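You operate a simulated robot arm through the tools that you are given. There is no shell and no other tool. Be economical: measure what you need, move in short steps, check, and stop when the job is done.

You are at the controls of a simulated two-armed robot. One attempt, no reset.

JOB
Take the twenty one millimetre tag and leave it on the lot plate on the gear bench. Put the pad six on the gear bench. Take the yellow spacer and leave it on the steel table. Take the packed jar with the black cap on the packing bench and put it away on the send pad. Fetch the count tag labelled "170 to 330" from the gear bench and set it on top of the coil of strap. Put the keg cap on the shelf under the capper bench. Shut the drawer marked one. Take the pad four and put it on top of the box of salt. Put the square jug on the bench marked one away on the brine bench. Fetch the size plate that says "15 mm" from the bench marked one and set it in the yellow crate one. Push the cupboard door shut. Do these in any order. Set down upright: pad six, yellow spacer, packed jar with the black cap, pad four, square jug, size plate.

It is judged by the outcome, as a careful person would: the job done as asked, and still so three seconds after it is handed in. It fails if anything else is knocked over, pushed out of place, dropped, spilled or broken. Lids that push on must go on centred and level and be pressed home; caps that screw on are set level and turned clockwise until they are tight.

ROBOT AND FRAMES
Two 7-joint arms with two-finger parallel grippers on one trunk, on a base that drives. Base frame: it is fixed to the floor where the robot stands at the start and does not move with it; the origin is under the middle of the robot, x ahead of it, y to its left, z up. Readings come in m, degrees, newtons and seconds.
The left shoulder is at the start at [0.05, 0.187, 1.06], the right one opposite. With the tool pointing down near the work surface each hand reaches from about 0.1 to 0.66 m from the robot's upright axis, wherever it stands, measured 20 degrees to its own side. Places, roughly: box of salt [-1.25, 0, 1]; brine bench [-8.3, 1.8, 0.8]; coil of strap (8x8x5 cm) [-1.2, 2.2, 0.8]; count tag [-1.25, 2.5, 0.75]; crate one [-0.25, -3.25, 1]; cupboard door [-0.2, -2.9, 0.6]; drawer marked one [-0.8, -3.2, 0.7]; gear bench [-1.2, 2.6, 0.8]; keg cap [-1.25, 2.5, 0.75]; lot plate [-1.5, 2.5, 0.75]; packed jar with the black cap [0.75, 3, 1]; pad four [-1.5, -3.25, 1]; pad six [0.5, 2, 1]; send pad (18x16 cm) [0.52, -0.62, 0.82]; shelf under the capper bench (107x25 cm) [-4.24, 5.22, 0.5]; size plate [-1, -3.25, 1]; square jug [-1, -3.5, 1]; steel table [-1.2, -1.3, 0.9]; twenty one millimetre tag [0.5, 0, 0.75]; yellow spacer [0.25, 2.75, 1]. Payload 3.43 kg a hand.
Tool frame (each hand has its own): the origin (TCP) lies between the finger pads and is the grasp point; the fingertips stand 0.03 m ahead of it; z points along the fingers, y is the line along which they close. The gripper opens to 0.094 m. The fingers are 0.028 m wide and 0.01 m thick; the gripper's body (0.05 by 0.096 m) begins 0.055 m behind the TCP.
Orientation is told as [roll, pitch, yaw] about the base's x, y, z axes, in that order, counted from this pose: with the fingers straight down and closing along the base's y, the tool's x points along the base's -x, its y along +y and its z along -z.

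CONTROLS
- The arms move only by the tool servo_tool. It takes "left_plan", "right_plan" or both (then of equal length, played together; a hand with none holds still); each is a list of rows, each an object of numbers (a shift or turn left out is 0, a gripper value left out holds the last): "tx", "ty", "tz": the shift along the base's x, y, z in m; "wx", "wy", "wz": the turn, a rotation vector about the base's x, y, z in degrees; "jaw": the finger opening in m, from 0 to 0.094. In form: [{"tx": .., "ty": .., "tz": .., "wx": .., "wy": .., "wz": .., "jaw": ..}, ...]. A call has 1 to 10 rows; each row shifts and turns the commanded pose from where the row before left it. Each row takes 0.2 s and may step no farther than 0.05 m and 8.6 degrees from the row before; otherwise, or with a gripper value out of range, the whole call is refused. Where a pose cannot be reached the arm comes as near as it can. A force on the tool above 40 N (or 10 N above the force at the start of the call, whichever is more), or a blocked arm, ends the call early, and 0.2 s more pass. The fingers move at their own pace (about 0.153 m/s each) and stop on an object; they squeeze with about 38 N. The grip force told is the motor's: it shows also when the fingers shut on nothing. Time passes only in rows, and 0.2 s behind the last, so rows that do not move let the fingers close. It gives the time, the measured TCP pose, the force on the tool (base axes), the opening and the grip force at its end, in the units of the frame above (readings bear some noise), with the torque about the TCP (base axes, N m) and any sound that the robot's microphone picked up.
- Cameras (640 x 400 px; columns grow to the right, rows downward): "scene" is now at [0.1432, -0.0413, 1.234]; the picture's right is [-0.46, -0.89, 0.00], its down [-0.39, 0.20, -0.90] and it looks along [0.80, -0.41, -0.43] (base axes); focal length 237 px, centre (320, 200). "left" rides on the left gripper at [0.076, -0.014, -0.103] in its tool frame; the picture's right is [0.18, 0.98, 0.00], its down [-0.75, 0.14, -0.64] and it looks along [-0.63, 0.12, 0.77] (tool axes); focal length 243 px, centre (320, 200). "right" rides on the right gripper at [0.076, 0.014, -0.102] in its tool frame; the picture's right is [-0.18, 0.98, 0.00], its down [-0.75, -0.14, -0.64] and it looks along [-0.63, -0.12, 0.77] (tool axes); focal length 243 px, centre (320, 200). There is no depth. A picture from a camera that has moved, and an enlarged one, comes with that camera's place and axes in the base frame and with its lens.
- capture(camera): a new picture of that camera. The clock stands still meanwhile.
- lift_body(by): slides the trunk up (or, below 0, down) by that many m; the arms and the scene camera ride with it, the base frame stays. It gives what a move gives, with no picture.
- base_move(legs): drives the robot by 1 to 6 legs, each [ahead, left, turn to the left] in m, m and degrees, along the robot's own axes; the way and the turn of a leg run together, so that a leg with both is an arc; at most 1.5 m and 180 degrees a leg. The arms and the cameras ride along, it lands a little off, and it stops where it bumps. It gives what a move gives.
- turn_head(pan, tilt): turns the head with the scene camera to pan (to the left, within 80 degrees either way) and tilt (down, from -29 to 69), counted from straight ahead of the robot. It gives what a move gives.
- zoom(camera, box): a new picture of the part [left, top, right, bottom] of that camera's present view, enlarged. The clock stands still meanwhile.
- job_done(): hands the job in; it is judged then, once.

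Go step by step. Nothing tells you exact positions but the pictures and the camera data: compare them with the known pose of the tool, close in by small moves and look again before you grip or let go. The budget is 525 turns and 298 pictures, counting those below and the enlarged ones. Unless the task says otherwise, let go and move clear before handing in, and close with one line.

The tools are called as name(argument=value, ...) on one line, values as JSON. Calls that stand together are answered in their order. servo_tool: Moves the arms, as the interface text tells. Its arguments: {"type":"object","properties":{"left_plan":{"type":"array"},"right_plan":{"type":"array"}},"required":[]} The other tools are called the same way: lift_body (by) slides the trunk up or down; base_move (legs) drives the base; turn_head (pan, tilt) turns the head that bears the scene camera; capture (camera) takes a picture; zoom (camera, box) takes an enlarged picture of a part of a camera's view; job_done () hands the job in.

At the start:

```text
t: 0.0
left_position: [0.398, -0.0673, 1.1157]
left_orientation: [0.0, 0.0, 0.0]
left_wrist_force: [-0.5, 0.2, 0.6]
left_torque: [0.0, -0.02, 0.0]
left_opening: 0.0941
left_finger_force: 0.1
right_position: [0.3238, -0.3355, 1.1009]
right_orientation: [0.0, 0.0, 0.0]
right_wrist_force: [0.6, 0.5, 0.6]
right_torque: [-0.02, -0.02, -0.03]
right_opening: 0.094
right_finger_force: 0.1
trunk travel left (down, up): [-0.275, 0.157]
robot x, y, heading: [0.0012, -0.0003, -0.2]
head pan, tilt: [-27.1, 25.7]
```

scene: 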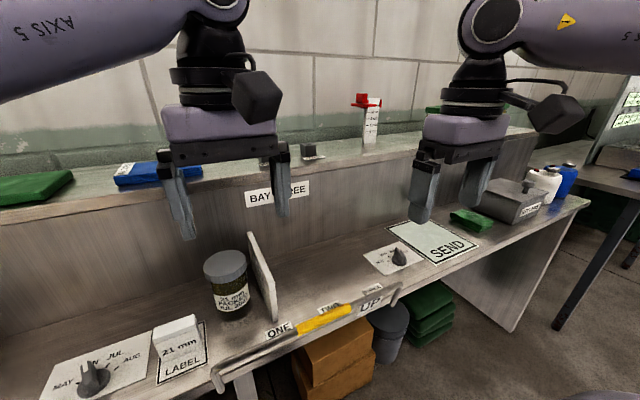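
right: 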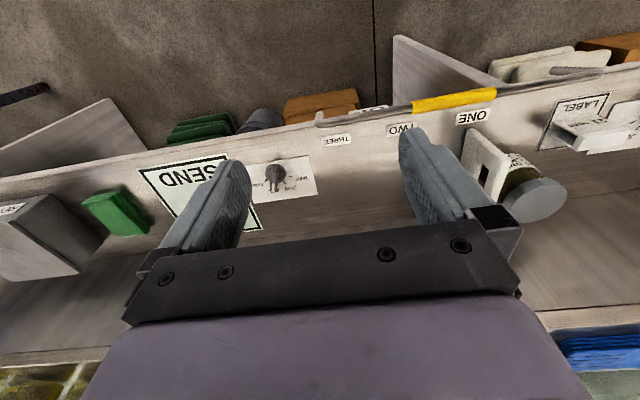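
left: 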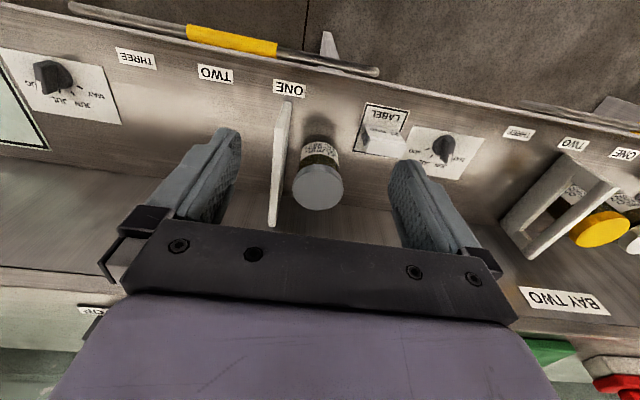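

I see the packing bench ahead with the 21 mm tag on a label plate, and the send pad to the right. I'll look closer at the tag first and survey the surroundings.

turn_head(pan=20, tilt=40)

capture(camera="scene")

turn_head(pan=80, tilt=15)

capture(camera="scene")

turn_head(pan=-80, tilt=15)

capture(camera="scene")

```text
t: 1.1
left_position: [0.3986, -0.0671, 1.1144]
left_orientation: [0.0, 0.0, 0.0]
left_wrist_force: [-0.3, 0.7, -0.4]
left_torque: [0.02, 0.0, -0.02]
left_opening: 0.0939
left_finger_force: 0.0
right_position: [0.3238, -0.3342, 1.1001]
right_orientation: [0.0, 0.0, 0.0]
right_wrist_force: [0.3, -0.1, 0.2]
right_torque: [-0.03, 0.0, -0.01]
right_opening: 0.0941
right_finger_force: 0.0
trunk travel left (down, up): [-0.275, 0.157]
robot x, y, heading: [0.001, -0.0009, -0.1]
head pan, tilt: [20.0, 40.0]
```

```text
294 pictures are left
camera scene: at [0.1413, 0.0296, 1.2119], right [0.34, -0.94, 0.0], down [-0.6, -0.22, -0.77], along [0.72, 0.26, -0.64], focal length 237 px, centre (320, 200)
```

scene: 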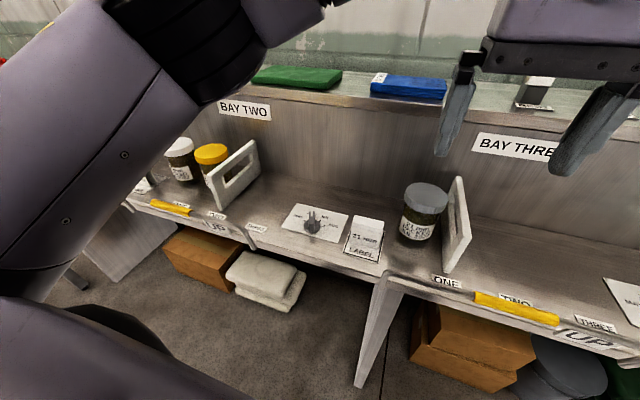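

```text
t: 2.5
left_position: [0.3977, -0.0674, 1.1151]
left_orientation: [0.0, 0.0, -0.1]
left_wrist_force: [0.1, 0.5, -0.8]
left_torque: [0.0, -0.03, -0.03]
left_opening: 0.0939
left_finger_force: 0.0
right_position: [0.3232, -0.3363, 1.1014]
right_orientation: [0.0, 0.0, 0.0]
right_wrist_force: [-0.1, 1.0, -0.2]
right_torque: [-0.03, 0.0, 0.02]
right_opening: 0.0942
right_finger_force: 0.1
trunk travel left (down, up): [-0.275, 0.157]
robot x, y, heading: [-0.0025, 0.0013, 0.2]
head pan, tilt: [80.0, 15.0]
```

```text
293 pictures are left
camera scene: at [0.0777, 0.0926, 1.2514], right [0.98, -0.17, 0.0], down [-0.05, -0.26, -0.97], along [0.17, 0.95, -0.26], focal length 237 px, centre (320, 200)
```

scene: 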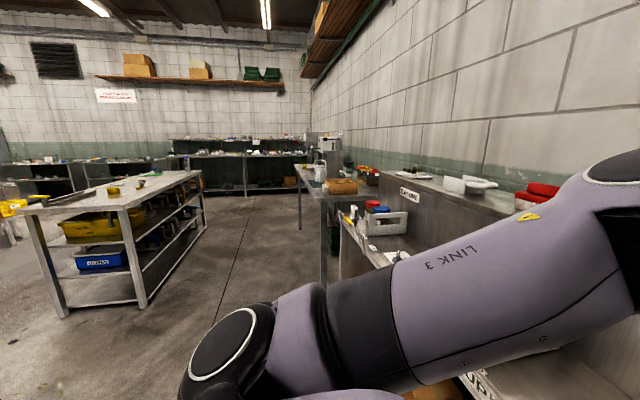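

```text
t: 4.9
left_position: [0.3975, -0.0664, 1.1157]
left_orientation: [0.0, 0.0, 0.1]
left_wrist_force: [-0.3, -0.4, 0.4]
left_torque: [-0.01, 0.0, 0.01]
left_opening: 0.094
left_finger_force: 0.1
right_position: [0.3231, -0.3349, 1.1009]
right_orientation: [-0.1, 0.1, 0.0]
right_wrist_force: [0.3, -1.0, 0.3]
right_torque: [0.02, 0.01, 0.0]
right_opening: 0.0943
right_finger_force: 0.1
trunk travel left (down, up): [-0.275, 0.157]
robot x, y, heading: [0.001, 0.0008, -0.1]
head pan, tilt: [-80.0, 15.0]
```

```text
292 pictures are left
camera scene: at [0.0777, -0.0914, 1.2514], right [-0.98, -0.17, 0.0], down [-0.05, 0.25, -0.97], along [0.17, -0.95, -0.26], focal length 237 px, centre (320, 200)
```

scene: 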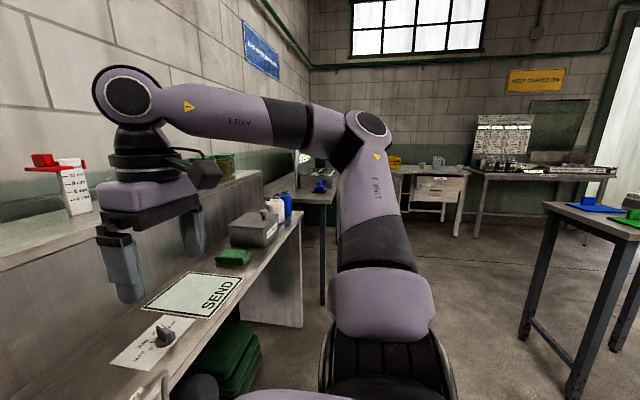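

The 21 mm tag is near (0.52, 0.05). Zoom in to see its shape.

turn_head(pan=5, tilt=55)

zoom(camera="scene", box=[160, 50, 480, 250])

zoom(camera="left", box=[260, 60, 500, 210])

```text
t: 6.5
left_position: [0.3973, -0.0665, 1.1154]
left_orientation: [0.0, 0.1, 0.1]
left_wrist_force: [0.2, -0.6, -0.8]
left_torque: [0.01, -0.01, 0.01]
left_opening: 0.094
left_finger_force: 0.0
right_position: [0.3231, -0.3339, 1.1015]
right_orientation: [0.0, 0.0, 0.0]
right_wrist_force: [-0.1, -0.5, -0.8]
right_torque: [-0.01, -0.02, 0.04]
right_opening: 0.0941
right_finger_force: 0.0
trunk travel left (down, up): [-0.275, 0.157]
robot x, y, heading: [0.0038, -0.001, -0.1]
head pan, tilt: [5.0, 55.0]
```

```text
2.00 times, centred on (320, 150) of scene
camera zoom: at [0.1332, 0.0068, 1.1912], right [0.09, -1.0, 0.0], down [-0.82, -0.07, -0.57], along [0.57, 0.05, -0.82], focal length 474 px, centre (320, 300)
```

zoom: 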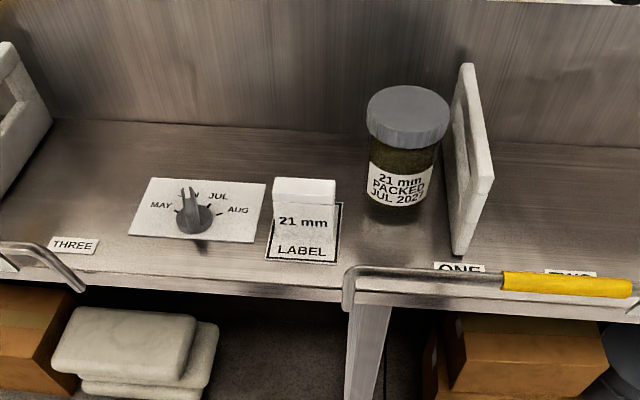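

```text
2.67 times, centred on (380, 135) of left
camera zoom: at [0.3225, -0.0827, 1.2198], right [-0.18, 0.98, 0.0], down [0.75, 0.14, 0.64], along [0.63, 0.12, -0.77], focal length 647 px, centre (160, 373)
```

zoom: 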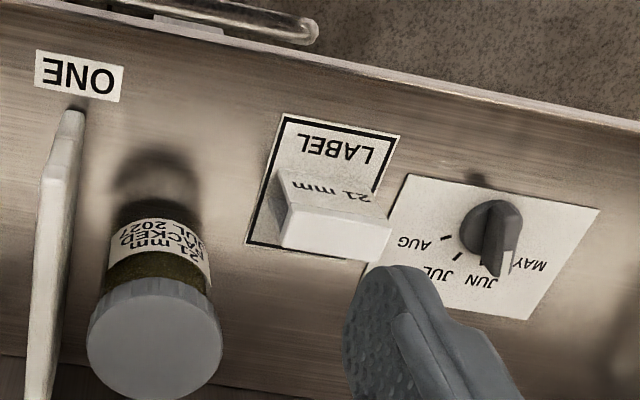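

Tag block spans about x 0.465–0.495, y 0.02–0.082, top z≈0.875; bench z≈0.82. Move the left hand above it.

servo_tool(left_plan=[{"tx": 0.028, "ty": 0.04}, {"tx": 0.027, "ty": 0.039}, {"tx": 0.027, "ty": 0.039}, {"tz": -0.045}, {"tz": -0.045}, {"tz": -0.045}, {"tz": -0.03}])

capture(camera="left")

zoom(camera="scene", box=[160, 50, 480, 250])

```text
t: 8.1
left_position: [0.48, 0.05, 0.9508]
left_orientation: [-0.1, 0.0, -0.1]
left_wrist_force: [0.1, -0.2, -0.5]
left_torque: [-0.03, 0.0, 0.04]
left_opening: 0.094
left_finger_force: 0.1
right_position: [0.3231, -0.3342, 1.1015]
right_orientation: [-0.1, -0.1, 0.1]
right_wrist_force: [0.7, 0.4, 0.6]
right_torque: [0.02, 0.02, 0.01]
right_opening: 0.0939
right_finger_force: 0.1
trunk travel left (down, up): [-0.275, 0.157]
robot x, y, heading: [-0.0033, 0.0027, 0.1]
head pan, tilt: [5.0, 55.0]
```

```text
289 pictures are left
camera left: at [0.4049, 0.0353, 1.0547], right [-0.18, 0.98, 0.0], down [0.75, 0.14, 0.64], along [0.63, 0.12, -0.77], focal length 243 px, centre (320, 200)
```

left: 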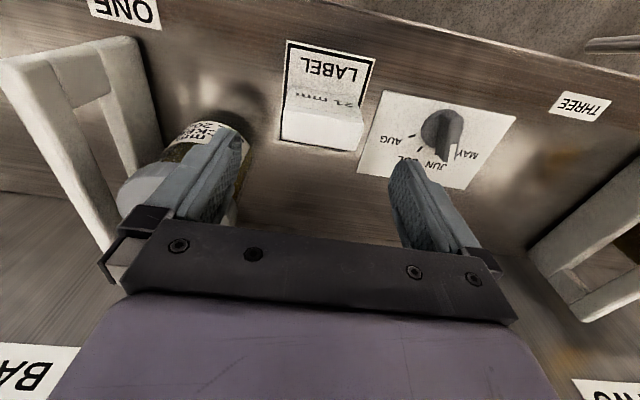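

```text
2.00 times, centred on (320, 150) of scene
camera zoom: at [0.1333, 0.0069, 1.1912], right [0.09, -1.0, 0.0], down [-0.82, -0.07, -0.57], along [0.57, 0.05, -0.82], focal length 474 px, centre (320, 300)
```

zoom: 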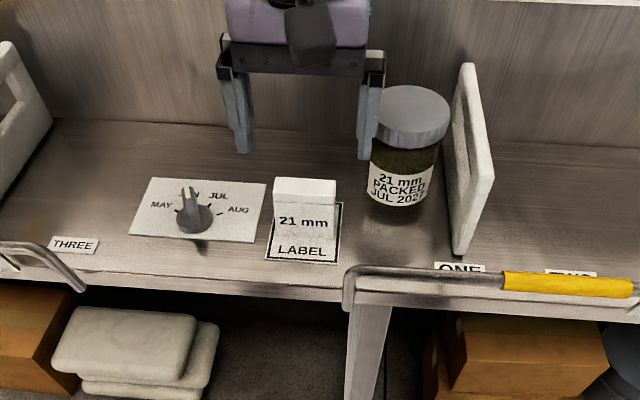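

The tag is centred at y≈0.0525; the jar is close on the right so I narrow the jaw and go down.

servo_tool(left_plan=[{"ty": 0.0035, "jaw": 0.078}, {"tz": -0.03}, {"tz": -0.03}, {"tz": -0.03}, {}])

zoom(camera="scene", box=[160, 50, 480, 250])

```text
t: 9.3
left_position: [0.4818, 0.0544, 0.8606]
left_orientation: [0.0, 0.0, 0.0]
left_wrist_force: [-0.2, -0.1, 0.2]
left_torque: [0.0, 0.03, 0.03]
left_opening: 0.0779
left_finger_force: 0.1
right_position: [0.3229, -0.3342, 1.1013]
right_orientation: [0.1, 0.0, 0.0]
right_wrist_force: [0.2, 0.1, 0.1]
right_torque: [-0.04, -0.02, -0.01]
right_opening: 0.094
right_finger_force: 0.1
trunk travel left (down, up): [-0.275, 0.157]
robot x, y, heading: [0.0006, -0.0021, 0.1]
head pan, tilt: [5.0, 55.0]
```

```text
2.00 times, centred on (320, 150) of scene
camera zoom: at [0.1332, 0.0069, 1.1912], right [0.09, -1.0, 0.0], down [-0.82, -0.07, -0.57], along [0.57, 0.05, -0.82], focal length 474 px, centre (320, 300)
```

zoom: 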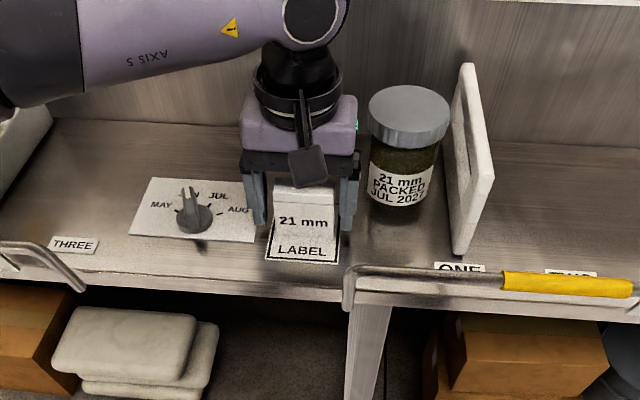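

Well placed. Close and lift.

servo_tool(left_plan=[{"jaw": 0.03}, {}, {}, {"tz": 0.02}, {"tz": 0.04}, {"tz": 0.04}])

zoom(camera="scene", box=[160, 50, 480, 250])

capture(camera="left")

```text
t: 10.7
left_position: [0.4788, 0.0546, 0.9602]
left_orientation: [0.0, 0.0, -0.1]
left_wrist_force: [0.1, -0.8, -0.4]
left_torque: [0.0, 0.0, -0.02]
left_opening: 0.0634
left_finger_force: 38.5
right_position: [0.3246, -0.3335, 1.1017]
right_orientation: [0.0, 0.0, 0.1]
right_wrist_force: [0.1, -0.7, -0.6]
right_torque: [0.0, 0.0, -0.02]
right_opening: 0.094
right_finger_force: 0.1
trunk travel left (down, up): [-0.275, 0.157]
robot x, y, heading: [-0.0016, 0.0032, 0.0]
head pan, tilt: [5.0, 55.0]
```

```text
2.00 times, centred on (320, 150) of scene
camera zoom: at [0.1331, 0.0068, 1.1911], right [0.09, -1.0, 0.0], down [-0.82, -0.07, -0.57], along [0.57, 0.05, -0.82], focal length 474 px, centre (320, 300)
```

zoom: 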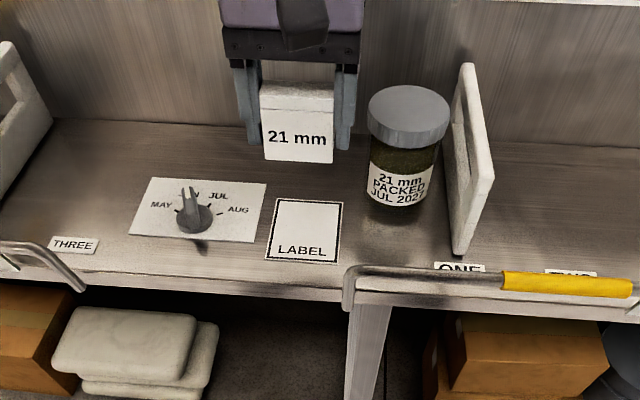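

```text
285 pictures are left
camera left: at [0.4048, 0.0392, 1.0644], right [-0.18, 0.98, 0.0], down [0.75, 0.14, 0.64], along [0.63, 0.12, -0.77], focal length 243 px, centre (320, 200)
```

left: 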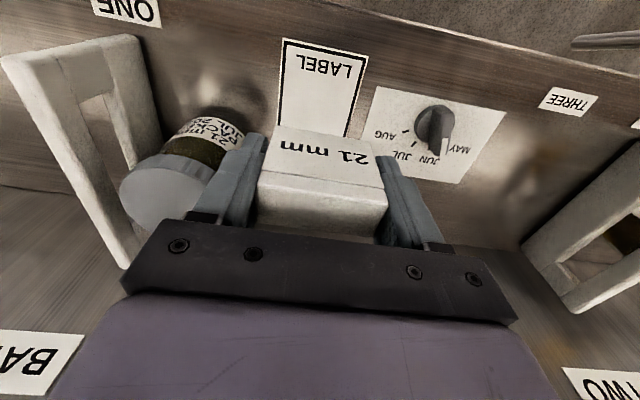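

Tag held. Raise and tuck the arm, back off a bit and slide left along the bench toward pad six.

servo_tool(left_plan=[{"tz": 0.05}, {"tz": 0.05}, {"tz": 0.04, "tx": -0.02}, {"tx": -0.05}, {"tx": -0.05}, {"tx": -0.03, "ty": 0.03}])

base_move(legs=[[-0.3, 0, 0], [0, 1.4, 0]])

turn_head(pan=40, tilt=25)

capture(camera="scene")

```text
t: 12.1
left_position: [0.3292, 0.0834, 1.1011]
left_orientation: [0.0, 0.0, 0.0]
left_wrist_force: [-0.3, -0.1, -0.1]
left_torque: [0.03, 0.03, 0.01]
left_opening: 0.0633
left_finger_force: 38.5
right_position: [0.3236, -0.3353, 1.1023]
right_orientation: [0.0, 0.0, -0.1]
right_wrist_force: [0.7, -1.2, 0.3]
right_torque: [0.0, 0.02, -0.01]
right_opening: 0.0939
right_finger_force: 0.1
trunk travel left (down, up): [-0.275, 0.157]
robot x, y, heading: [-0.0005, -0.0007, -0.0]
head pan, tilt: [5.0, 55.0]
```

```text
t: 26.3
left_position: [0.0132, 1.4994, 1.1013]
left_orientation: [0.0, -0.1, 1.1]
left_wrist_force: [-0.7, -0.6, -0.3]
left_torque: [0.03, -0.01, -0.02]
left_opening: 0.0633
left_finger_force: 37.7
right_position: [0.0136, 1.0818, 1.1019]
right_orientation: [0.1, -0.1, 1.1]
right_wrist_force: [0.8, -0.9, 0.4]
right_torque: [0.0, 0.0, -0.01]
right_opening: 0.0939
right_finger_force: 0.0
trunk travel left (down, up): [-0.275, 0.157]
robot x, y, heading: [-0.3174, 1.408, 1.0]
head pan, tilt: [5.0, 55.0]
```

```text
t: 27.3
left_position: [0.0143, 1.4999, 1.1011]
left_orientation: [0.0, 0.0, 1.1]
left_wrist_force: [0.3, -0.5, 0.5]
left_torque: [-0.01, 0.0, 0.01]
left_opening: 0.0635
left_finger_force: 37.9
right_position: [0.0138, 1.0816, 1.1014]
right_orientation: [0.0, 0.0, 1.1]
right_wrist_force: [-0.3, -0.7, -0.2]
right_torque: [-0.01, 0.02, 0.02]
right_opening: 0.0941
right_finger_force: 0.1
trunk travel left (down, up): [-0.275, 0.157]
robot x, y, heading: [-0.3157, 1.4079, 1.1]
head pan, tilt: [40.0, 25.0]
```

```text
284 pictures are left
camera scene: at [-0.1847, 1.472, 1.2351], right [0.66, -0.75, 0.0], down [-0.32, -0.28, -0.91], along [0.68, 0.59, -0.42], focal length 237 px, centre (320, 200)
```

scene: 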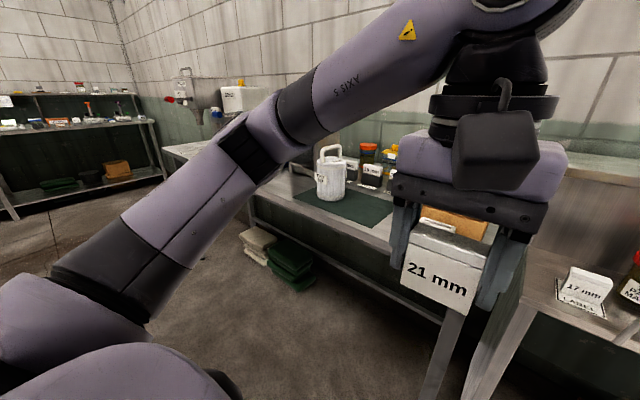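

turn_head(pan=0, tilt=25)

base_move(legs=[[0, 0, 35]])

capture(camera="scene")

```text
t: 28.4
left_position: [0.0139, 1.4999, 1.0998]
left_orientation: [0.0, -0.1, 1.0]
left_wrist_force: [-0.4, 0.1, 0.1]
left_torque: [0.04, -0.01, -0.03]
left_opening: 0.0635
left_finger_force: 37.8
right_position: [0.0145, 1.0814, 1.1018]
right_orientation: [0.0, -0.1, 1.0]
right_wrist_force: [-0.4, 0.4, 0.8]
right_torque: [0.0, 0.05, 0.0]
right_opening: 0.094
right_finger_force: 0.0
trunk travel left (down, up): [-0.275, 0.157]
robot x, y, heading: [-0.3157, 1.4128, 0.9]
head pan, tilt: [0.0, 25.0]
```

```text
t: 30.4
left_position: [-0.0984, 1.6722, 1.1012]
left_orientation: [0.0, 0.0, 36.1]
left_wrist_force: [-0.2, -0.5, 0.2]
left_torque: [0.02, 0.01, 0.02]
left_opening: 0.0638
left_finger_force: 38.4
right_position: [0.1428, 1.3312, 1.1]
right_orientation: [0.1, 0.0, 36.1]
right_wrist_force: [-0.1, -0.6, 0.0]
right_torque: [0.01, 0.0, 0.03]
right_opening: 0.0937
right_finger_force: 0.1
trunk travel left (down, up): [-0.275, 0.157]
robot x, y, heading: [-0.3126, 1.4112, 36.1]
head pan, tilt: [0.0, 25.0]
```

```text
283 pictures are left
camera scene: at [-0.1911, 1.4994, 1.2352], right [0.59, -0.81, 0.0], down [-0.34, -0.25, -0.91], along [0.73, 0.53, -0.42], focal length 237 px, centre (320, 200)
```

scene: 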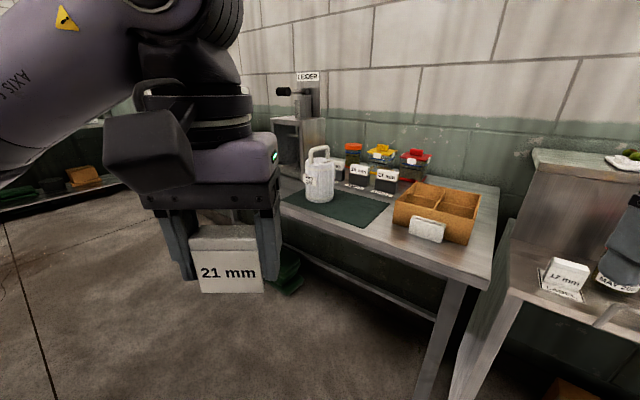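

zoom(camera="scene", box=[260, 110, 520, 272])

zoom(camera="scene", box=[440, 90, 640, 215])

```text
2.46 times, centred on (390, 191) of scene
camera zoom: at [-0.1911, 1.4994, 1.2352], right [0.59, -0.81, 0.0], down [-0.34, -0.25, -0.91], along [0.73, 0.53, -0.42], focal length 583 px, centre (148, 222)
```

zoom: 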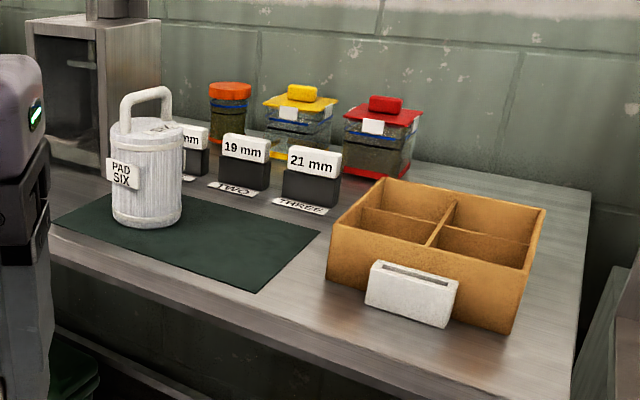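

```text
3.20 times, centred on (540, 152) of scene
camera zoom: at [-0.1911, 1.4994, 1.2352], right [0.59, -0.81, 0.0], down [-0.34, -0.25, -0.91], along [0.73, 0.53, -0.42], focal length 758 px, centre (-384, 352)
```

zoom: 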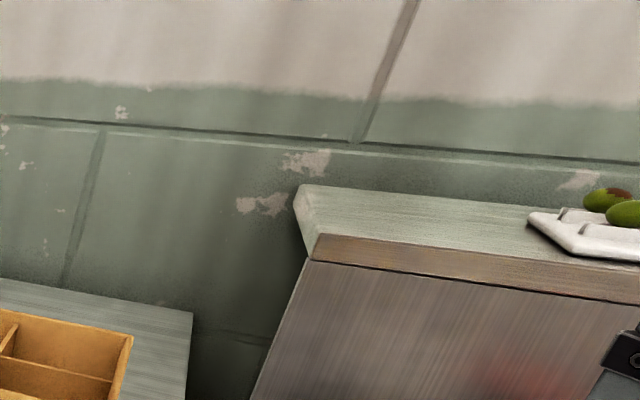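

Pad six is the white lidded can with loop handle near (0.5, 2.0), on a mat. I'll line up with it in front.

base_move(legs=[[0, 0, -36], [0, 0.72, 0], [0.2, 0, 0]])

turn_head(pan=-20, tilt=35)

capture(camera="scene")

capture(camera="right")

```text
t: 40.1
left_position: [0.2083, 2.2152, 1.1]
left_orientation: [0.0, 0.0, 0.4]
left_wrist_force: [0.4, -0.5, -0.6]
left_torque: [0.0, 0.02, 0.0]
left_opening: 0.0637
left_finger_force: 37.8
right_position: [0.2055, 1.7977, 1.1012]
right_orientation: [-0.1, 0.1, 0.4]
right_wrist_force: [0.3, -0.3, -0.6]
right_torque: [0.03, 0.01, 0.02]
right_opening: 0.0941
right_finger_force: 0.2
trunk travel left (down, up): [-0.275, 0.157]
robot x, y, heading: [-0.1229, 2.1268, 0.5]
head pan, tilt: [0.0, 25.0]
```

```text
t: 40.9
left_position: [0.2083, 2.2151, 1.101]
left_orientation: [0.0, 0.0, 0.4]
left_wrist_force: [0.3, 0.1, -0.6]
left_torque: [0.0, 0.0, 0.02]
left_opening: 0.0634
left_finger_force: 38.0
right_position: [0.2047, 1.7965, 1.1019]
right_orientation: [0.0, 0.0, 0.5]
right_wrist_force: [0.3, -0.6, 0.1]
right_torque: [-0.04, -0.01, 0.0]
right_opening: 0.0937
right_finger_force: 0.1
trunk travel left (down, up): [-0.275, 0.157]
robot x, y, heading: [-0.1207, 2.1321, 0.6]
head pan, tilt: [-20.0, 35.0]
```

```text
280 pictures are left
camera scene: at [0.0225, 2.1008, 1.2194], right [-0.33, -0.94, 0.0], down [-0.54, 0.19, -0.82], along [0.77, -0.27, -0.57], focal length 237 px, centre (320, 200)
```

scene: 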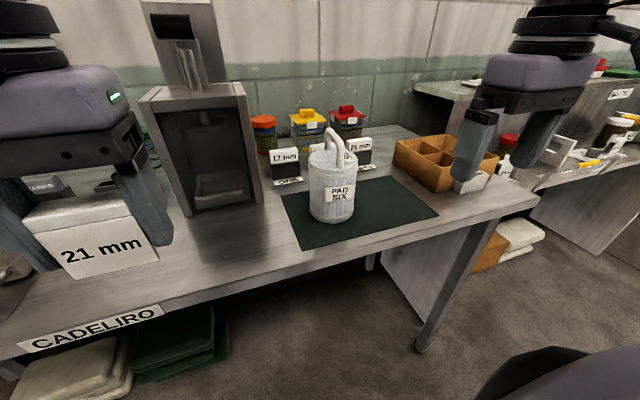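

```text
279 pictures are left
camera right: at [0.1276, 1.8104, 1.203], right [0.18, 0.98, 0.0], down [0.75, -0.14, 0.64], along [0.63, -0.11, -0.77], focal length 243 px, centre (320, 200)
```

right: 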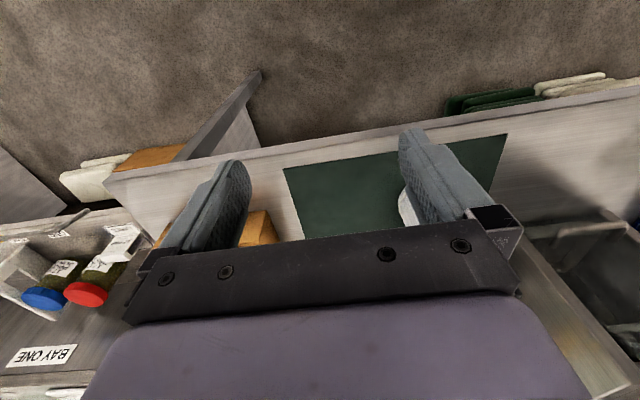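

zoom(camera="scene", box=[260, 100, 420, 250])

```text
2.67 times, centred on (340, 175) of scene
camera zoom: at [0.0225, 2.1008, 1.2194], right [-0.33, -0.94, 0.0], down [-0.54, 0.19, -0.82], along [0.77, -0.27, -0.57], focal length 631 px, centre (267, 267)
```

zoom: 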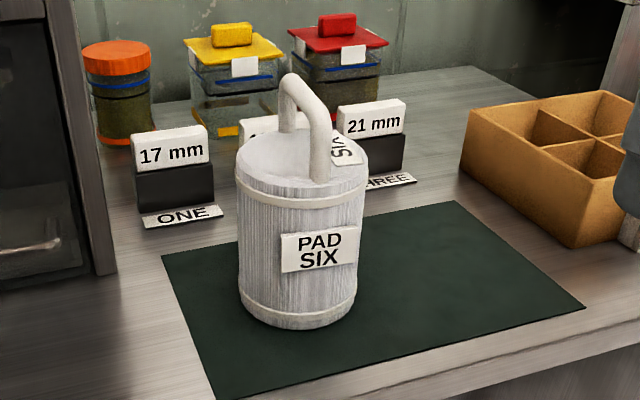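

The handle bar runs along x at about (0.417, 1.935), z≈1.065. Bring the right hand above and check.

servo_tool(right_plan=[{"tz": 0.04}, {"tz": 0.01, "tx": 0.04, "ty": 0.027}, {"tx": 0.042, "ty": 0.027}, {"tx": 0.042, "ty": 0.027}, {"tx": 0.042, "ty": 0.027}, {"tx": 0.042, "ty": 0.03}, {}])

capture(camera="right")

zoom(camera="scene", box=[220, 50, 460, 200])

```text
refused: row 6 steps farther than a row can; nothing moved
```

```text
277 pictures are left
camera right: at [0.1276, 1.8104, 1.203], right [0.18, 0.98, 0.0], down [0.75, -0.14, 0.64], along [0.63, -0.11, -0.77], focal length 243 px, centre (320, 200)
```

right: 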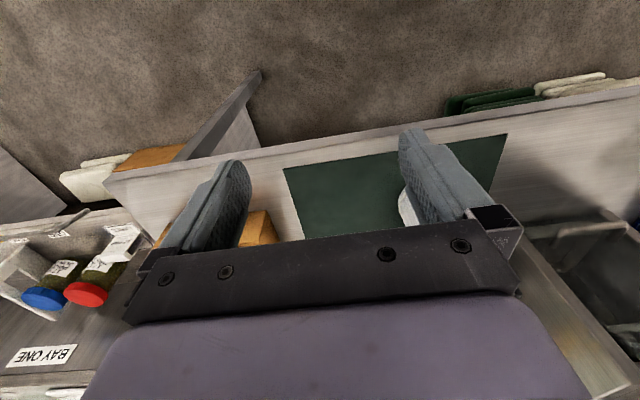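

```text
2.67 times, centred on (340, 125) of scene
camera zoom: at [0.0225, 2.1008, 1.2194], right [-0.33, -0.94, 0.0], down [-0.54, 0.19, -0.82], along [0.77, -0.27, -0.57], focal length 631 px, centre (267, 400)
```

zoom: 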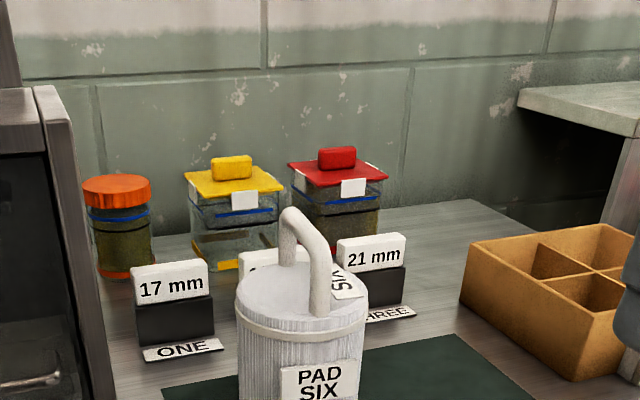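

servo_tool(right_plan=[{"tz": 0.04}, {"tz": 0.01, "tx": 0.04, "ty": 0.02}, {"tx": 0.04, "ty": 0.027}, {"tx": 0.04, "ty": 0.027}, {"tx": 0.04, "ty": 0.027}, {"tx": 0.04, "ty": 0.027}, {"tx": 0.01, "ty": 0.01}, {}])

capture(camera="right")

zoom(camera="scene", box=[220, 50, 460, 200])

```text
t: 42.7
left_position: [0.2082, 2.216, 1.0999]
left_orientation: [0.0, 0.0, 0.5]
left_wrist_force: [-0.1, -0.6, 0.0]
left_torque: [0.03, 0.0, 0.02]
left_opening: 0.0636
left_finger_force: 38.4
right_position: [0.3611, 1.8945, 1.1266]
right_orientation: [0.0, 0.0, 0.3]
right_wrist_force: [-0.8, 0.0, 0.0]
right_torque: [-0.01, 0.01, 0.01]
right_opening: 0.0942
right_finger_force: 0.1
right hand out of reach, approached as far as the arm can: row 5, 6, 7
trunk travel left (down, up): [-0.275, 0.157]
robot x, y, heading: [-0.1231, 2.1273, 0.4]
head pan, tilt: [-20.0, 35.0]
```

```text
275 pictures are left
camera right: at [0.2838, 1.907, 1.2267], right [0.18, 0.98, 0.0], down [0.75, -0.14, 0.64], along [0.63, -0.11, -0.77], focal length 243 px, centre (320, 200)
```

right: 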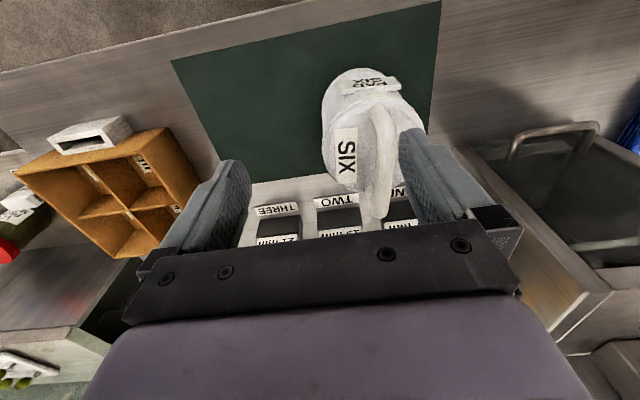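

```text
2.67 times, centred on (340, 125) of scene
camera zoom: at [0.0226, 2.1007, 1.2194], right [-0.34, -0.94, 0.0], down [-0.54, 0.19, -0.82], along [0.77, -0.27, -0.57], focal length 631 px, centre (267, 400)
```

zoom: 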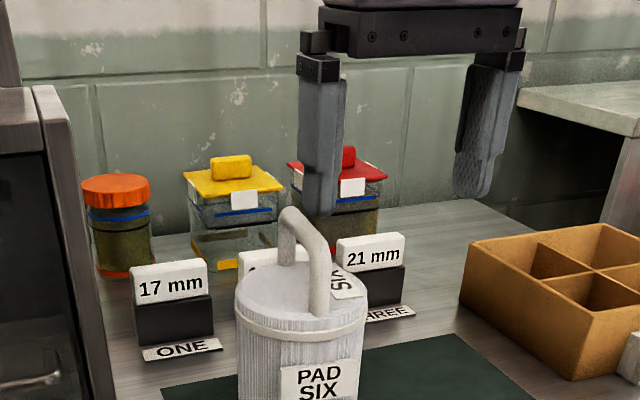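

Out of reach because too high; raise the trunk and go 6 cm closer.

lift_body(by=0.15)

base_move(legs=[[0.06, 0, 0]])

turn_head(pan=-20, tilt=50)

capture(camera="scene")

capture(camera="right")

```text
t: 44.5
left_position: [0.2082, 2.2157, 1.2521]
left_orientation: [-0.1, 0.0, 0.4]
left_wrist_force: [-0.4, -0.6, -0.2]
left_torque: [0.0, -0.03, -0.01]
left_opening: 0.0637
left_finger_force: 37.9
right_position: [0.3604, 1.8943, 1.2747]
right_orientation: [0.1, -0.1, 0.4]
right_wrist_force: [-0.7, 1.1, -0.4]
right_torque: [0.04, 0.01, 0.01]
right_opening: 0.094
right_finger_force: 0.0
trunk travel left (down, up): [-0.425, 0.007]
robot x, y, heading: [-0.1241, 2.126, 0.6]
head pan, tilt: [-20.0, 35.0]
```

```text
t: 45.4
left_position: [0.2689, 2.2165, 1.2508]
left_orientation: [0.0, 0.0, 0.4]
left_wrist_force: [0.0, -1.5, 0.0]
left_torque: [0.02, 0.01, 0.0]
left_opening: 0.0635
left_finger_force: 37.5
right_position: [0.4211, 1.8933, 1.2745]
right_orientation: [0.0, 0.0, 0.4]
right_wrist_force: [0.7, 0.5, 0.1]
right_torque: [-0.02, 0.01, -0.01]
right_opening: 0.0939
right_finger_force: 0.2
trunk travel left (down, up): [-0.425, 0.007]
robot x, y, heading: [-0.0663, 2.1302, 0.5]
head pan, tilt: [-20.0, 35.0]
```

```text
t: 46.2
left_position: [0.268, 2.2153, 1.2505]
left_orientation: [0.0, 0.0, 0.4]
left_wrist_force: [-0.2, -0.3, -0.4]
left_torque: [-0.03, 0.01, -0.03]
left_opening: 0.0637
left_finger_force: 38.1
right_position: [0.421, 1.8948, 1.2758]
right_orientation: [0.0, -0.1, 0.4]
right_wrist_force: [0.5, 0.1, 0.3]
right_torque: [0.03, -0.01, -0.04]
right_opening: 0.094
right_finger_force: 0.1
trunk travel left (down, up): [-0.425, 0.007]
robot x, y, heading: [-0.0618, 2.1289, 0.3]
head pan, tilt: [-20.0, 50.0]
```

```text
273 pictures are left
camera scene: at [0.0721, 2.1049, 1.3477], right [-0.34, -0.94, 0.0], down [-0.72, 0.26, -0.64], along [0.61, -0.22, -0.77], focal length 237 px, centre (320, 200)
```

scene: 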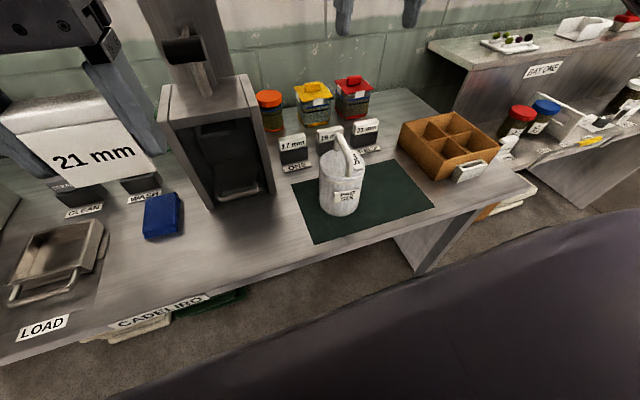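

```text
272 pictures are left
camera right: at [0.3435, 1.9076, 1.377], right [0.18, 0.98, 0.0], down [0.75, -0.14, 0.64], along [0.63, -0.11, -0.77], focal length 243 px, centre (320, 200)
```

right: 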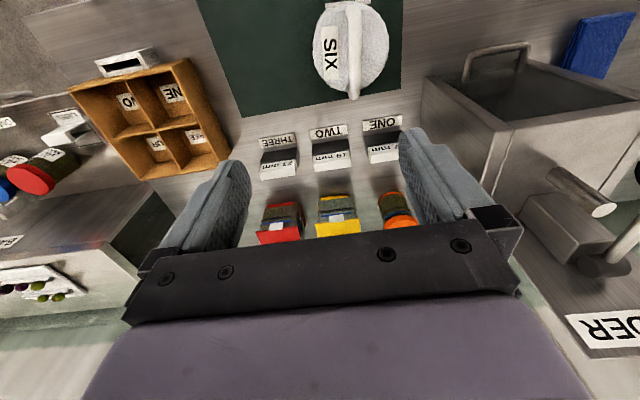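

Handle centre ≈(0.406, 1.936). Descend in two stages.

servo_tool(right_plan=[{"tx": -0.014, "ty": 0.041}, {"tz": -0.05}, {"tz": -0.05}, {"tz": -0.03}, {}])

capture(camera="right")

zoom(camera="scene", box=[250, 80, 450, 230])

```text
t: 47.4
left_position: [0.2674, 2.2151, 1.2513]
left_orientation: [0.0, 0.0, 0.4]
left_wrist_force: [0.2, -0.1, -0.6]
left_torque: [0.01, 0.02, 0.0]
left_opening: 0.0635
left_finger_force: 37.8
right_position: [0.3964, 1.9243, 1.1402]
right_orientation: [0.1, -0.2, 0.4]
right_wrist_force: [0.2, 0.6, 0.5]
right_torque: [-0.02, -0.01, -0.01]
right_opening: 0.0943
right_finger_force: 0.0
right hand out of reach, approached as far as the arm can: row 1
trunk travel left (down, up): [-0.425, 0.007]
robot x, y, heading: [-0.0636, 2.1337, 0.5]
head pan, tilt: [-20.0, 50.0]
```

```text
271 pictures are left
camera right: at [0.3191, 1.9377, 1.2416], right [0.18, 0.98, 0.0], down [0.75, -0.14, 0.64], along [0.63, -0.11, -0.77], focal length 243 px, centre (320, 200)
```

right: 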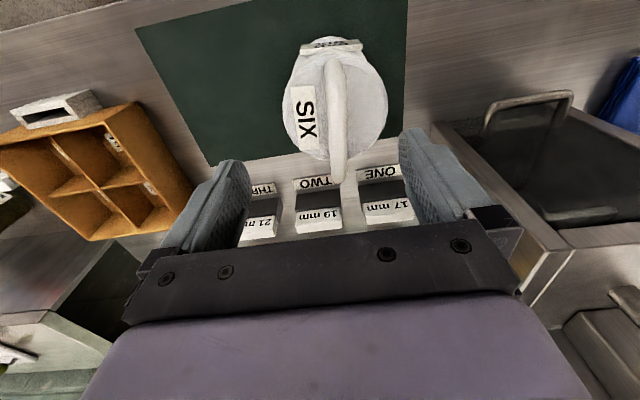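

```text
2.67 times, centred on (350, 155) of scene
camera zoom: at [0.072, 2.1049, 1.3477], right [-0.34, -0.94, 0.0], down [-0.72, 0.26, -0.64], along [0.61, -0.22, -0.77], focal length 631 px, centre (240, 320)
```

zoom: 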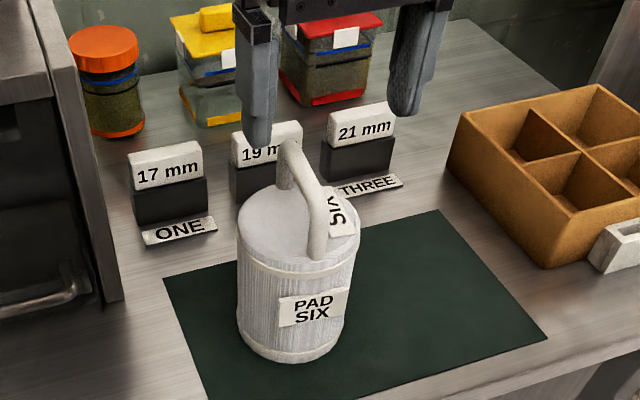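

servo_tool(right_plan=[{"tx": 0.006, "ty": 0.012}, {"tz": -0.025}, {"tz": -0.03}, {"tz": -0.02}, {}])

capture(camera="right")

zoom(camera="scene", box=[250, 80, 450, 230])

```text
t: 48.6
left_position: [0.2677, 2.2162, 1.251]
left_orientation: [0.0, 0.0, 0.4]
left_wrist_force: [-1.0, 0.0, -0.8]
left_torque: [0.01, 0.02, 0.01]
left_opening: 0.0634
left_finger_force: 38.1
right_position: [0.4027, 1.9362, 1.0671]
right_orientation: [0.0, -0.1, 0.4]
right_wrist_force: [-0.8, 0.7, -0.8]
right_torque: [-0.02, 0.01, 0.0]
right_opening: 0.0939
right_finger_force: 0.1
trunk travel left (down, up): [-0.425, 0.007]
robot x, y, heading: [-0.0643, 2.1318, 0.3]
head pan, tilt: [-20.0, 50.0]
```

```text
269 pictures are left
camera right: at [0.3256, 1.9497, 1.1668], right [0.18, 0.98, 0.0], down [0.75, -0.14, 0.64], along [0.63, -0.11, -0.77], focal length 243 px, centre (320, 200)
```

right: 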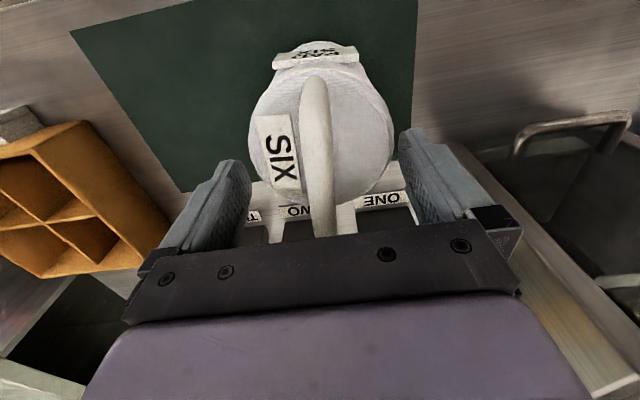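

```text
2.67 times, centred on (350, 155) of scene
camera zoom: at [0.072, 2.105, 1.3477], right [-0.34, -0.94, 0.0], down [-0.72, 0.26, -0.64], along [0.61, -0.22, -0.77], focal length 631 px, centre (240, 320)
```

zoom: 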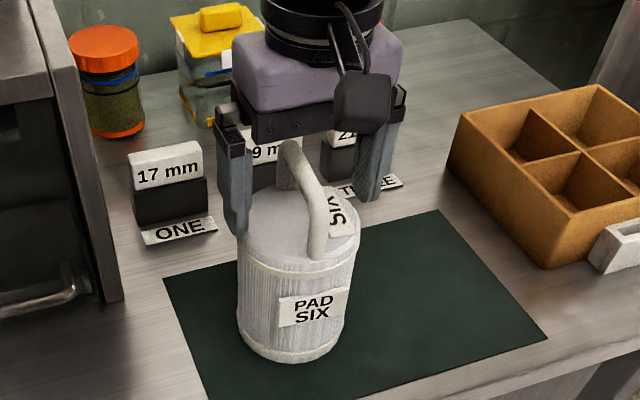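

servo_tool(right_plan=[{"ty": 0.002, "jaw": 0.05}, {"jaw": 0.0}, {}, {}])

servo_tool(right_plan=[{"tz": 0.02}, {"tz": 0.03}, {"tz": 0.03}])

capture(camera="scene")

```text
t: 49.6
left_position: [0.2684, 2.2158, 1.2515]
left_orientation: [0.1, -0.1, 0.4]
left_wrist_force: [0.1, -0.2, -0.2]
left_torque: [-0.02, -0.03, -0.01]
left_opening: 0.0634
left_finger_force: 38.3
right_position: [0.4025, 1.9378, 1.0659]
right_orientation: [0.0, -0.2, 0.4]
right_wrist_force: [0.5, -0.2, 1.2]
right_torque: [-0.01, 0.1, 0.02]
right_opening: 0.0177
right_finger_force: 38.2
trunk travel left (down, up): [-0.425, 0.007]
robot x, y, heading: [-0.0612, 2.1306, 0.7]
head pan, tilt: [-20.0, 50.0]
```

```text
t: 50.4
left_position: [0.2689, 2.2159, 1.2508]
left_orientation: [0.0, 0.1, 0.4]
left_wrist_force: [0.2, -0.1, 0.0]
left_torque: [0.0, -0.01, 0.03]
left_opening: 0.0636
left_finger_force: 38.1
right_position: [0.4031, 1.9393, 1.145]
right_orientation: [0.0, 0.0, 0.4]
right_wrist_force: [0.6, -0.3, -0.9]
right_torque: [0.01, -0.04, -0.01]
right_opening: 0.0177
right_finger_force: 38.2
trunk travel left (down, up): [-0.425, 0.007]
robot x, y, heading: [-0.062, 2.1304, 0.2]
head pan, tilt: [-20.0, 50.0]
```

```text
267 pictures are left
camera scene: at [0.072, 2.105, 1.3477], right [-0.34, -0.94, 0.0], down [-0.72, 0.26, -0.64], along [0.61, -0.22, -0.77], focal length 237 px, centre (320, 200)
```

scene: 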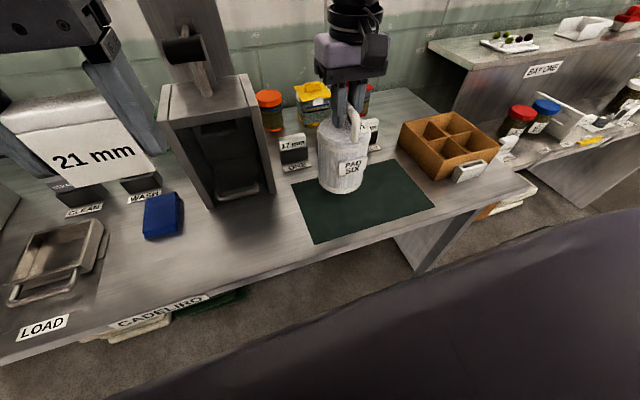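

Pad six lifted. Back away, tuck the hand and look at the gear bench.

base_move(legs=[[-0.3, 0, 0]])

servo_tool(right_plan=[{"tx": -0.04, "ty": -0.02}, {"tx": -0.04, "ty": -0.02}, {"tx": -0.04, "ty": -0.02}, {"tx": -0.02, "ty": -0.04}], left_plan=[{"ty": 0.02}, {"ty": 0.02}, {"ty": 0.02}, {"ty": 0.02}])

base_move(legs=[[0, 0, 90]])

turn_head(pan=10, tilt=25)

capture(camera="scene")

```text
t: 52.5
left_position: [-0.0335, 2.2134, 1.2508]
left_orientation: [0.0, 0.0, 0.4]
left_wrist_force: [-0.6, 1.0, -0.4]
left_torque: [0.01, 0.0, 0.03]
left_opening: 0.0636
left_finger_force: 38.2
right_position: [0.1009, 1.9368, 1.146]
right_orientation: [0.1, -0.1, 0.4]
right_wrist_force: [-0.7, -0.4, -0.8]
right_torque: [-0.02, 0.0, 0.0]
right_opening: 0.0177
right_finger_force: 37.9
trunk travel left (down, up): [-0.425, 0.007]
robot x, y, heading: [-0.3634, 2.1271, 0.6]
head pan, tilt: [-20.0, 50.0]
```

```text
t: 53.5
left_position: [-0.0353, 2.2916, 1.2515]
left_orientation: [-0.1, -0.2, 0.4]
left_wrist_force: [-0.3, 0.8, -0.9]
left_torque: [0.02, -0.01, 0.01]
left_opening: 0.0635
left_finger_force: 37.8
right_position: [-0.0396, 1.8367, 1.1442]
right_orientation: [0.0, -0.2, 0.4]
right_wrist_force: [0.4, 0.5, -1.5]
right_torque: [0.04, 0.01, 0.0]
right_opening: 0.0178
right_finger_force: 38.1
trunk travel left (down, up): [-0.425, 0.007]
robot x, y, heading: [-0.3652, 2.1304, 0.7]
head pan, tilt: [-20.0, 50.0]
```

```text
t: 57.7
left_position: [-0.528, 2.458, 1.2515]
left_orientation: [0.0, 0.0, 90.1]
left_wrist_force: [-0.3, 0.7, -0.6]
left_torque: [-0.02, -0.03, -0.01]
left_opening: 0.0638
left_finger_force: 38.5
right_position: [-0.0728, 2.4503, 1.1448]
right_orientation: [0.0, 0.0, 90.1]
right_wrist_force: [1.1, -0.4, -2.1]
right_torque: [-0.02, 0.01, 0.01]
right_opening: 0.0177
right_finger_force: 37.8
trunk travel left (down, up): [-0.425, 0.007]
robot x, y, heading: [-0.3623, 2.1255, 90.0]
head pan, tilt: [-20.0, 50.0]
```

```text
t: 58.6
left_position: [-0.5284, 2.4592, 1.2496]
left_orientation: [0.0, 0.0, 90.0]
left_wrist_force: [0.8, -0.3, -0.5]
left_torque: [0.01, 0.05, 0.0]
left_opening: 0.0633
left_finger_force: 38.3
right_position: [-0.0719, 2.4515, 1.1449]
right_orientation: [-0.1, 0.0, 90.1]
right_wrist_force: [0.5, -0.3, -1.2]
right_torque: [0.02, 0.0, -0.01]
right_opening: 0.0177
right_finger_force: 37.8
trunk travel left (down, up): [-0.425, 0.007]
robot x, y, heading: [-0.3629, 2.1296, 90.1]
head pan, tilt: [10.0, 25.0]
```

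```text
266 pictures are left
camera scene: at [-0.3772, 2.2772, 1.3851], right [0.98, 0.18, 0.0], down [0.07, -0.42, -0.91], along [-0.16, 0.89, -0.42], focal length 237 px, centre (320, 200)
```

scene: 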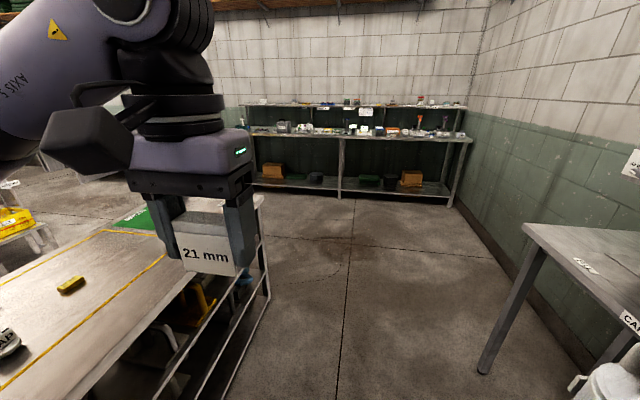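

base_move(legs=[[0, 0, 90]])

turn_head(pan=0, tilt=35)

capture(camera="scene")

turn_head(pan=-50, tilt=25)

capture(camera="scene")

```text
t: 62.8
left_position: [-0.6964, 1.9668, 1.2504]
left_orientation: [-0.1, 0.0, 179.5]
left_wrist_force: [0.8, -0.4, -0.2]
left_torque: [0.01, 0.02, 0.04]
left_opening: 0.0637
left_finger_force: 37.8
right_position: [-0.6838, 2.422, 1.1442]
right_orientation: [0.0, 0.0, 179.4]
right_wrist_force: [0.2, -0.3, -0.9]
right_torque: [0.01, 0.0, 0.02]
right_opening: 0.0177
right_finger_force: 38.3
trunk travel left (down, up): [-0.425, 0.007]
robot x, y, heading: [-0.3626, 2.1266, 179.3]
head pan, tilt: [10.0, 25.0]
```

```text
t: 63.5
left_position: [-0.6956, 1.9678, 1.251]
left_orientation: [0.0, 0.0, 179.6]
left_wrist_force: [0.1, -0.2, -1.2]
left_torque: [-0.01, -0.05, 0.02]
left_opening: 0.0636
left_finger_force: 38.3
right_position: [-0.6844, 2.4221, 1.1445]
right_orientation: [0.0, 0.0, 179.5]
right_wrist_force: [1.3, 0.0, -1.6]
right_torque: [0.01, 0.02, 0.0]
right_opening: 0.0176
right_finger_force: 37.9
trunk travel left (down, up): [-0.425, 0.007]
robot x, y, heading: [-0.3635, 2.1263, 179.3]
head pan, tilt: [0.0, 35.0]
```

```text
265 pictures are left
camera scene: at [-0.5076, 2.1291, 1.3695], right [0.01, 1.0, 0.0], down [0.57, 0.0, -0.82], along [-0.82, 0.01, -0.57], focal length 237 px, centre (320, 200)
```

scene: 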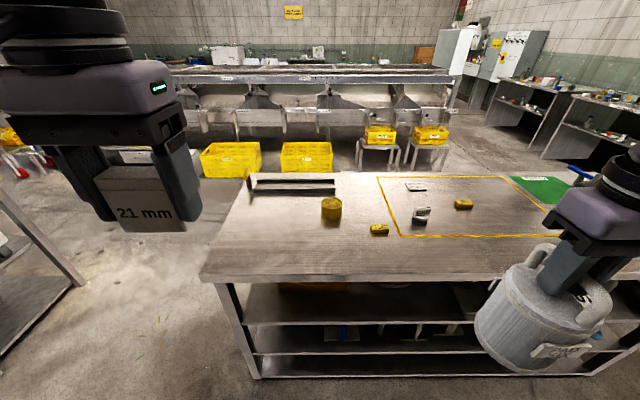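

```text
t: 64.7
left_position: [-0.6956, 1.9674, 1.2519]
left_orientation: [0.0, 0.0, 179.5]
left_wrist_force: [-0.4, 0.1, -0.2]
left_torque: [-0.01, -0.02, 0.04]
left_opening: 0.0637
left_finger_force: 37.9
right_position: [-0.6851, 2.4213, 1.1446]
right_orientation: [0.1, 0.0, 179.6]
right_wrist_force: [-0.4, 0.4, -1.5]
right_torque: [-0.02, -0.04, -0.04]
right_opening: 0.0173
right_finger_force: 37.7
trunk travel left (down, up): [-0.425, 0.007]
robot x, y, heading: [-0.3637, 2.1292, 179.5]
head pan, tilt: [-50.0, 25.0]
```

```text
264 pictures are left
camera scene: at [-0.4783, 2.1995, 1.3851], right [0.77, 0.64, 0.0], down [0.27, -0.33, -0.91], along [-0.58, 0.7, -0.42], focal length 237 px, centre (320, 200)
```

scene: 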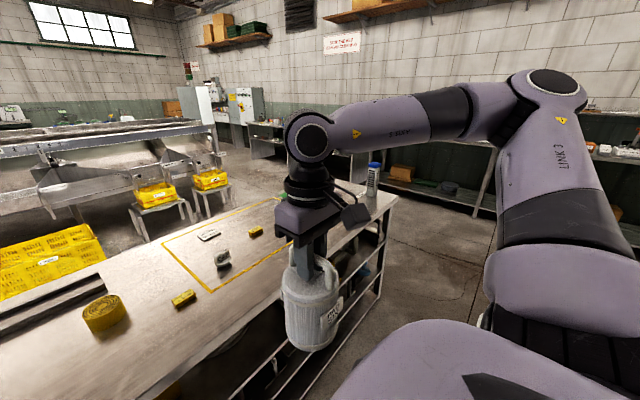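

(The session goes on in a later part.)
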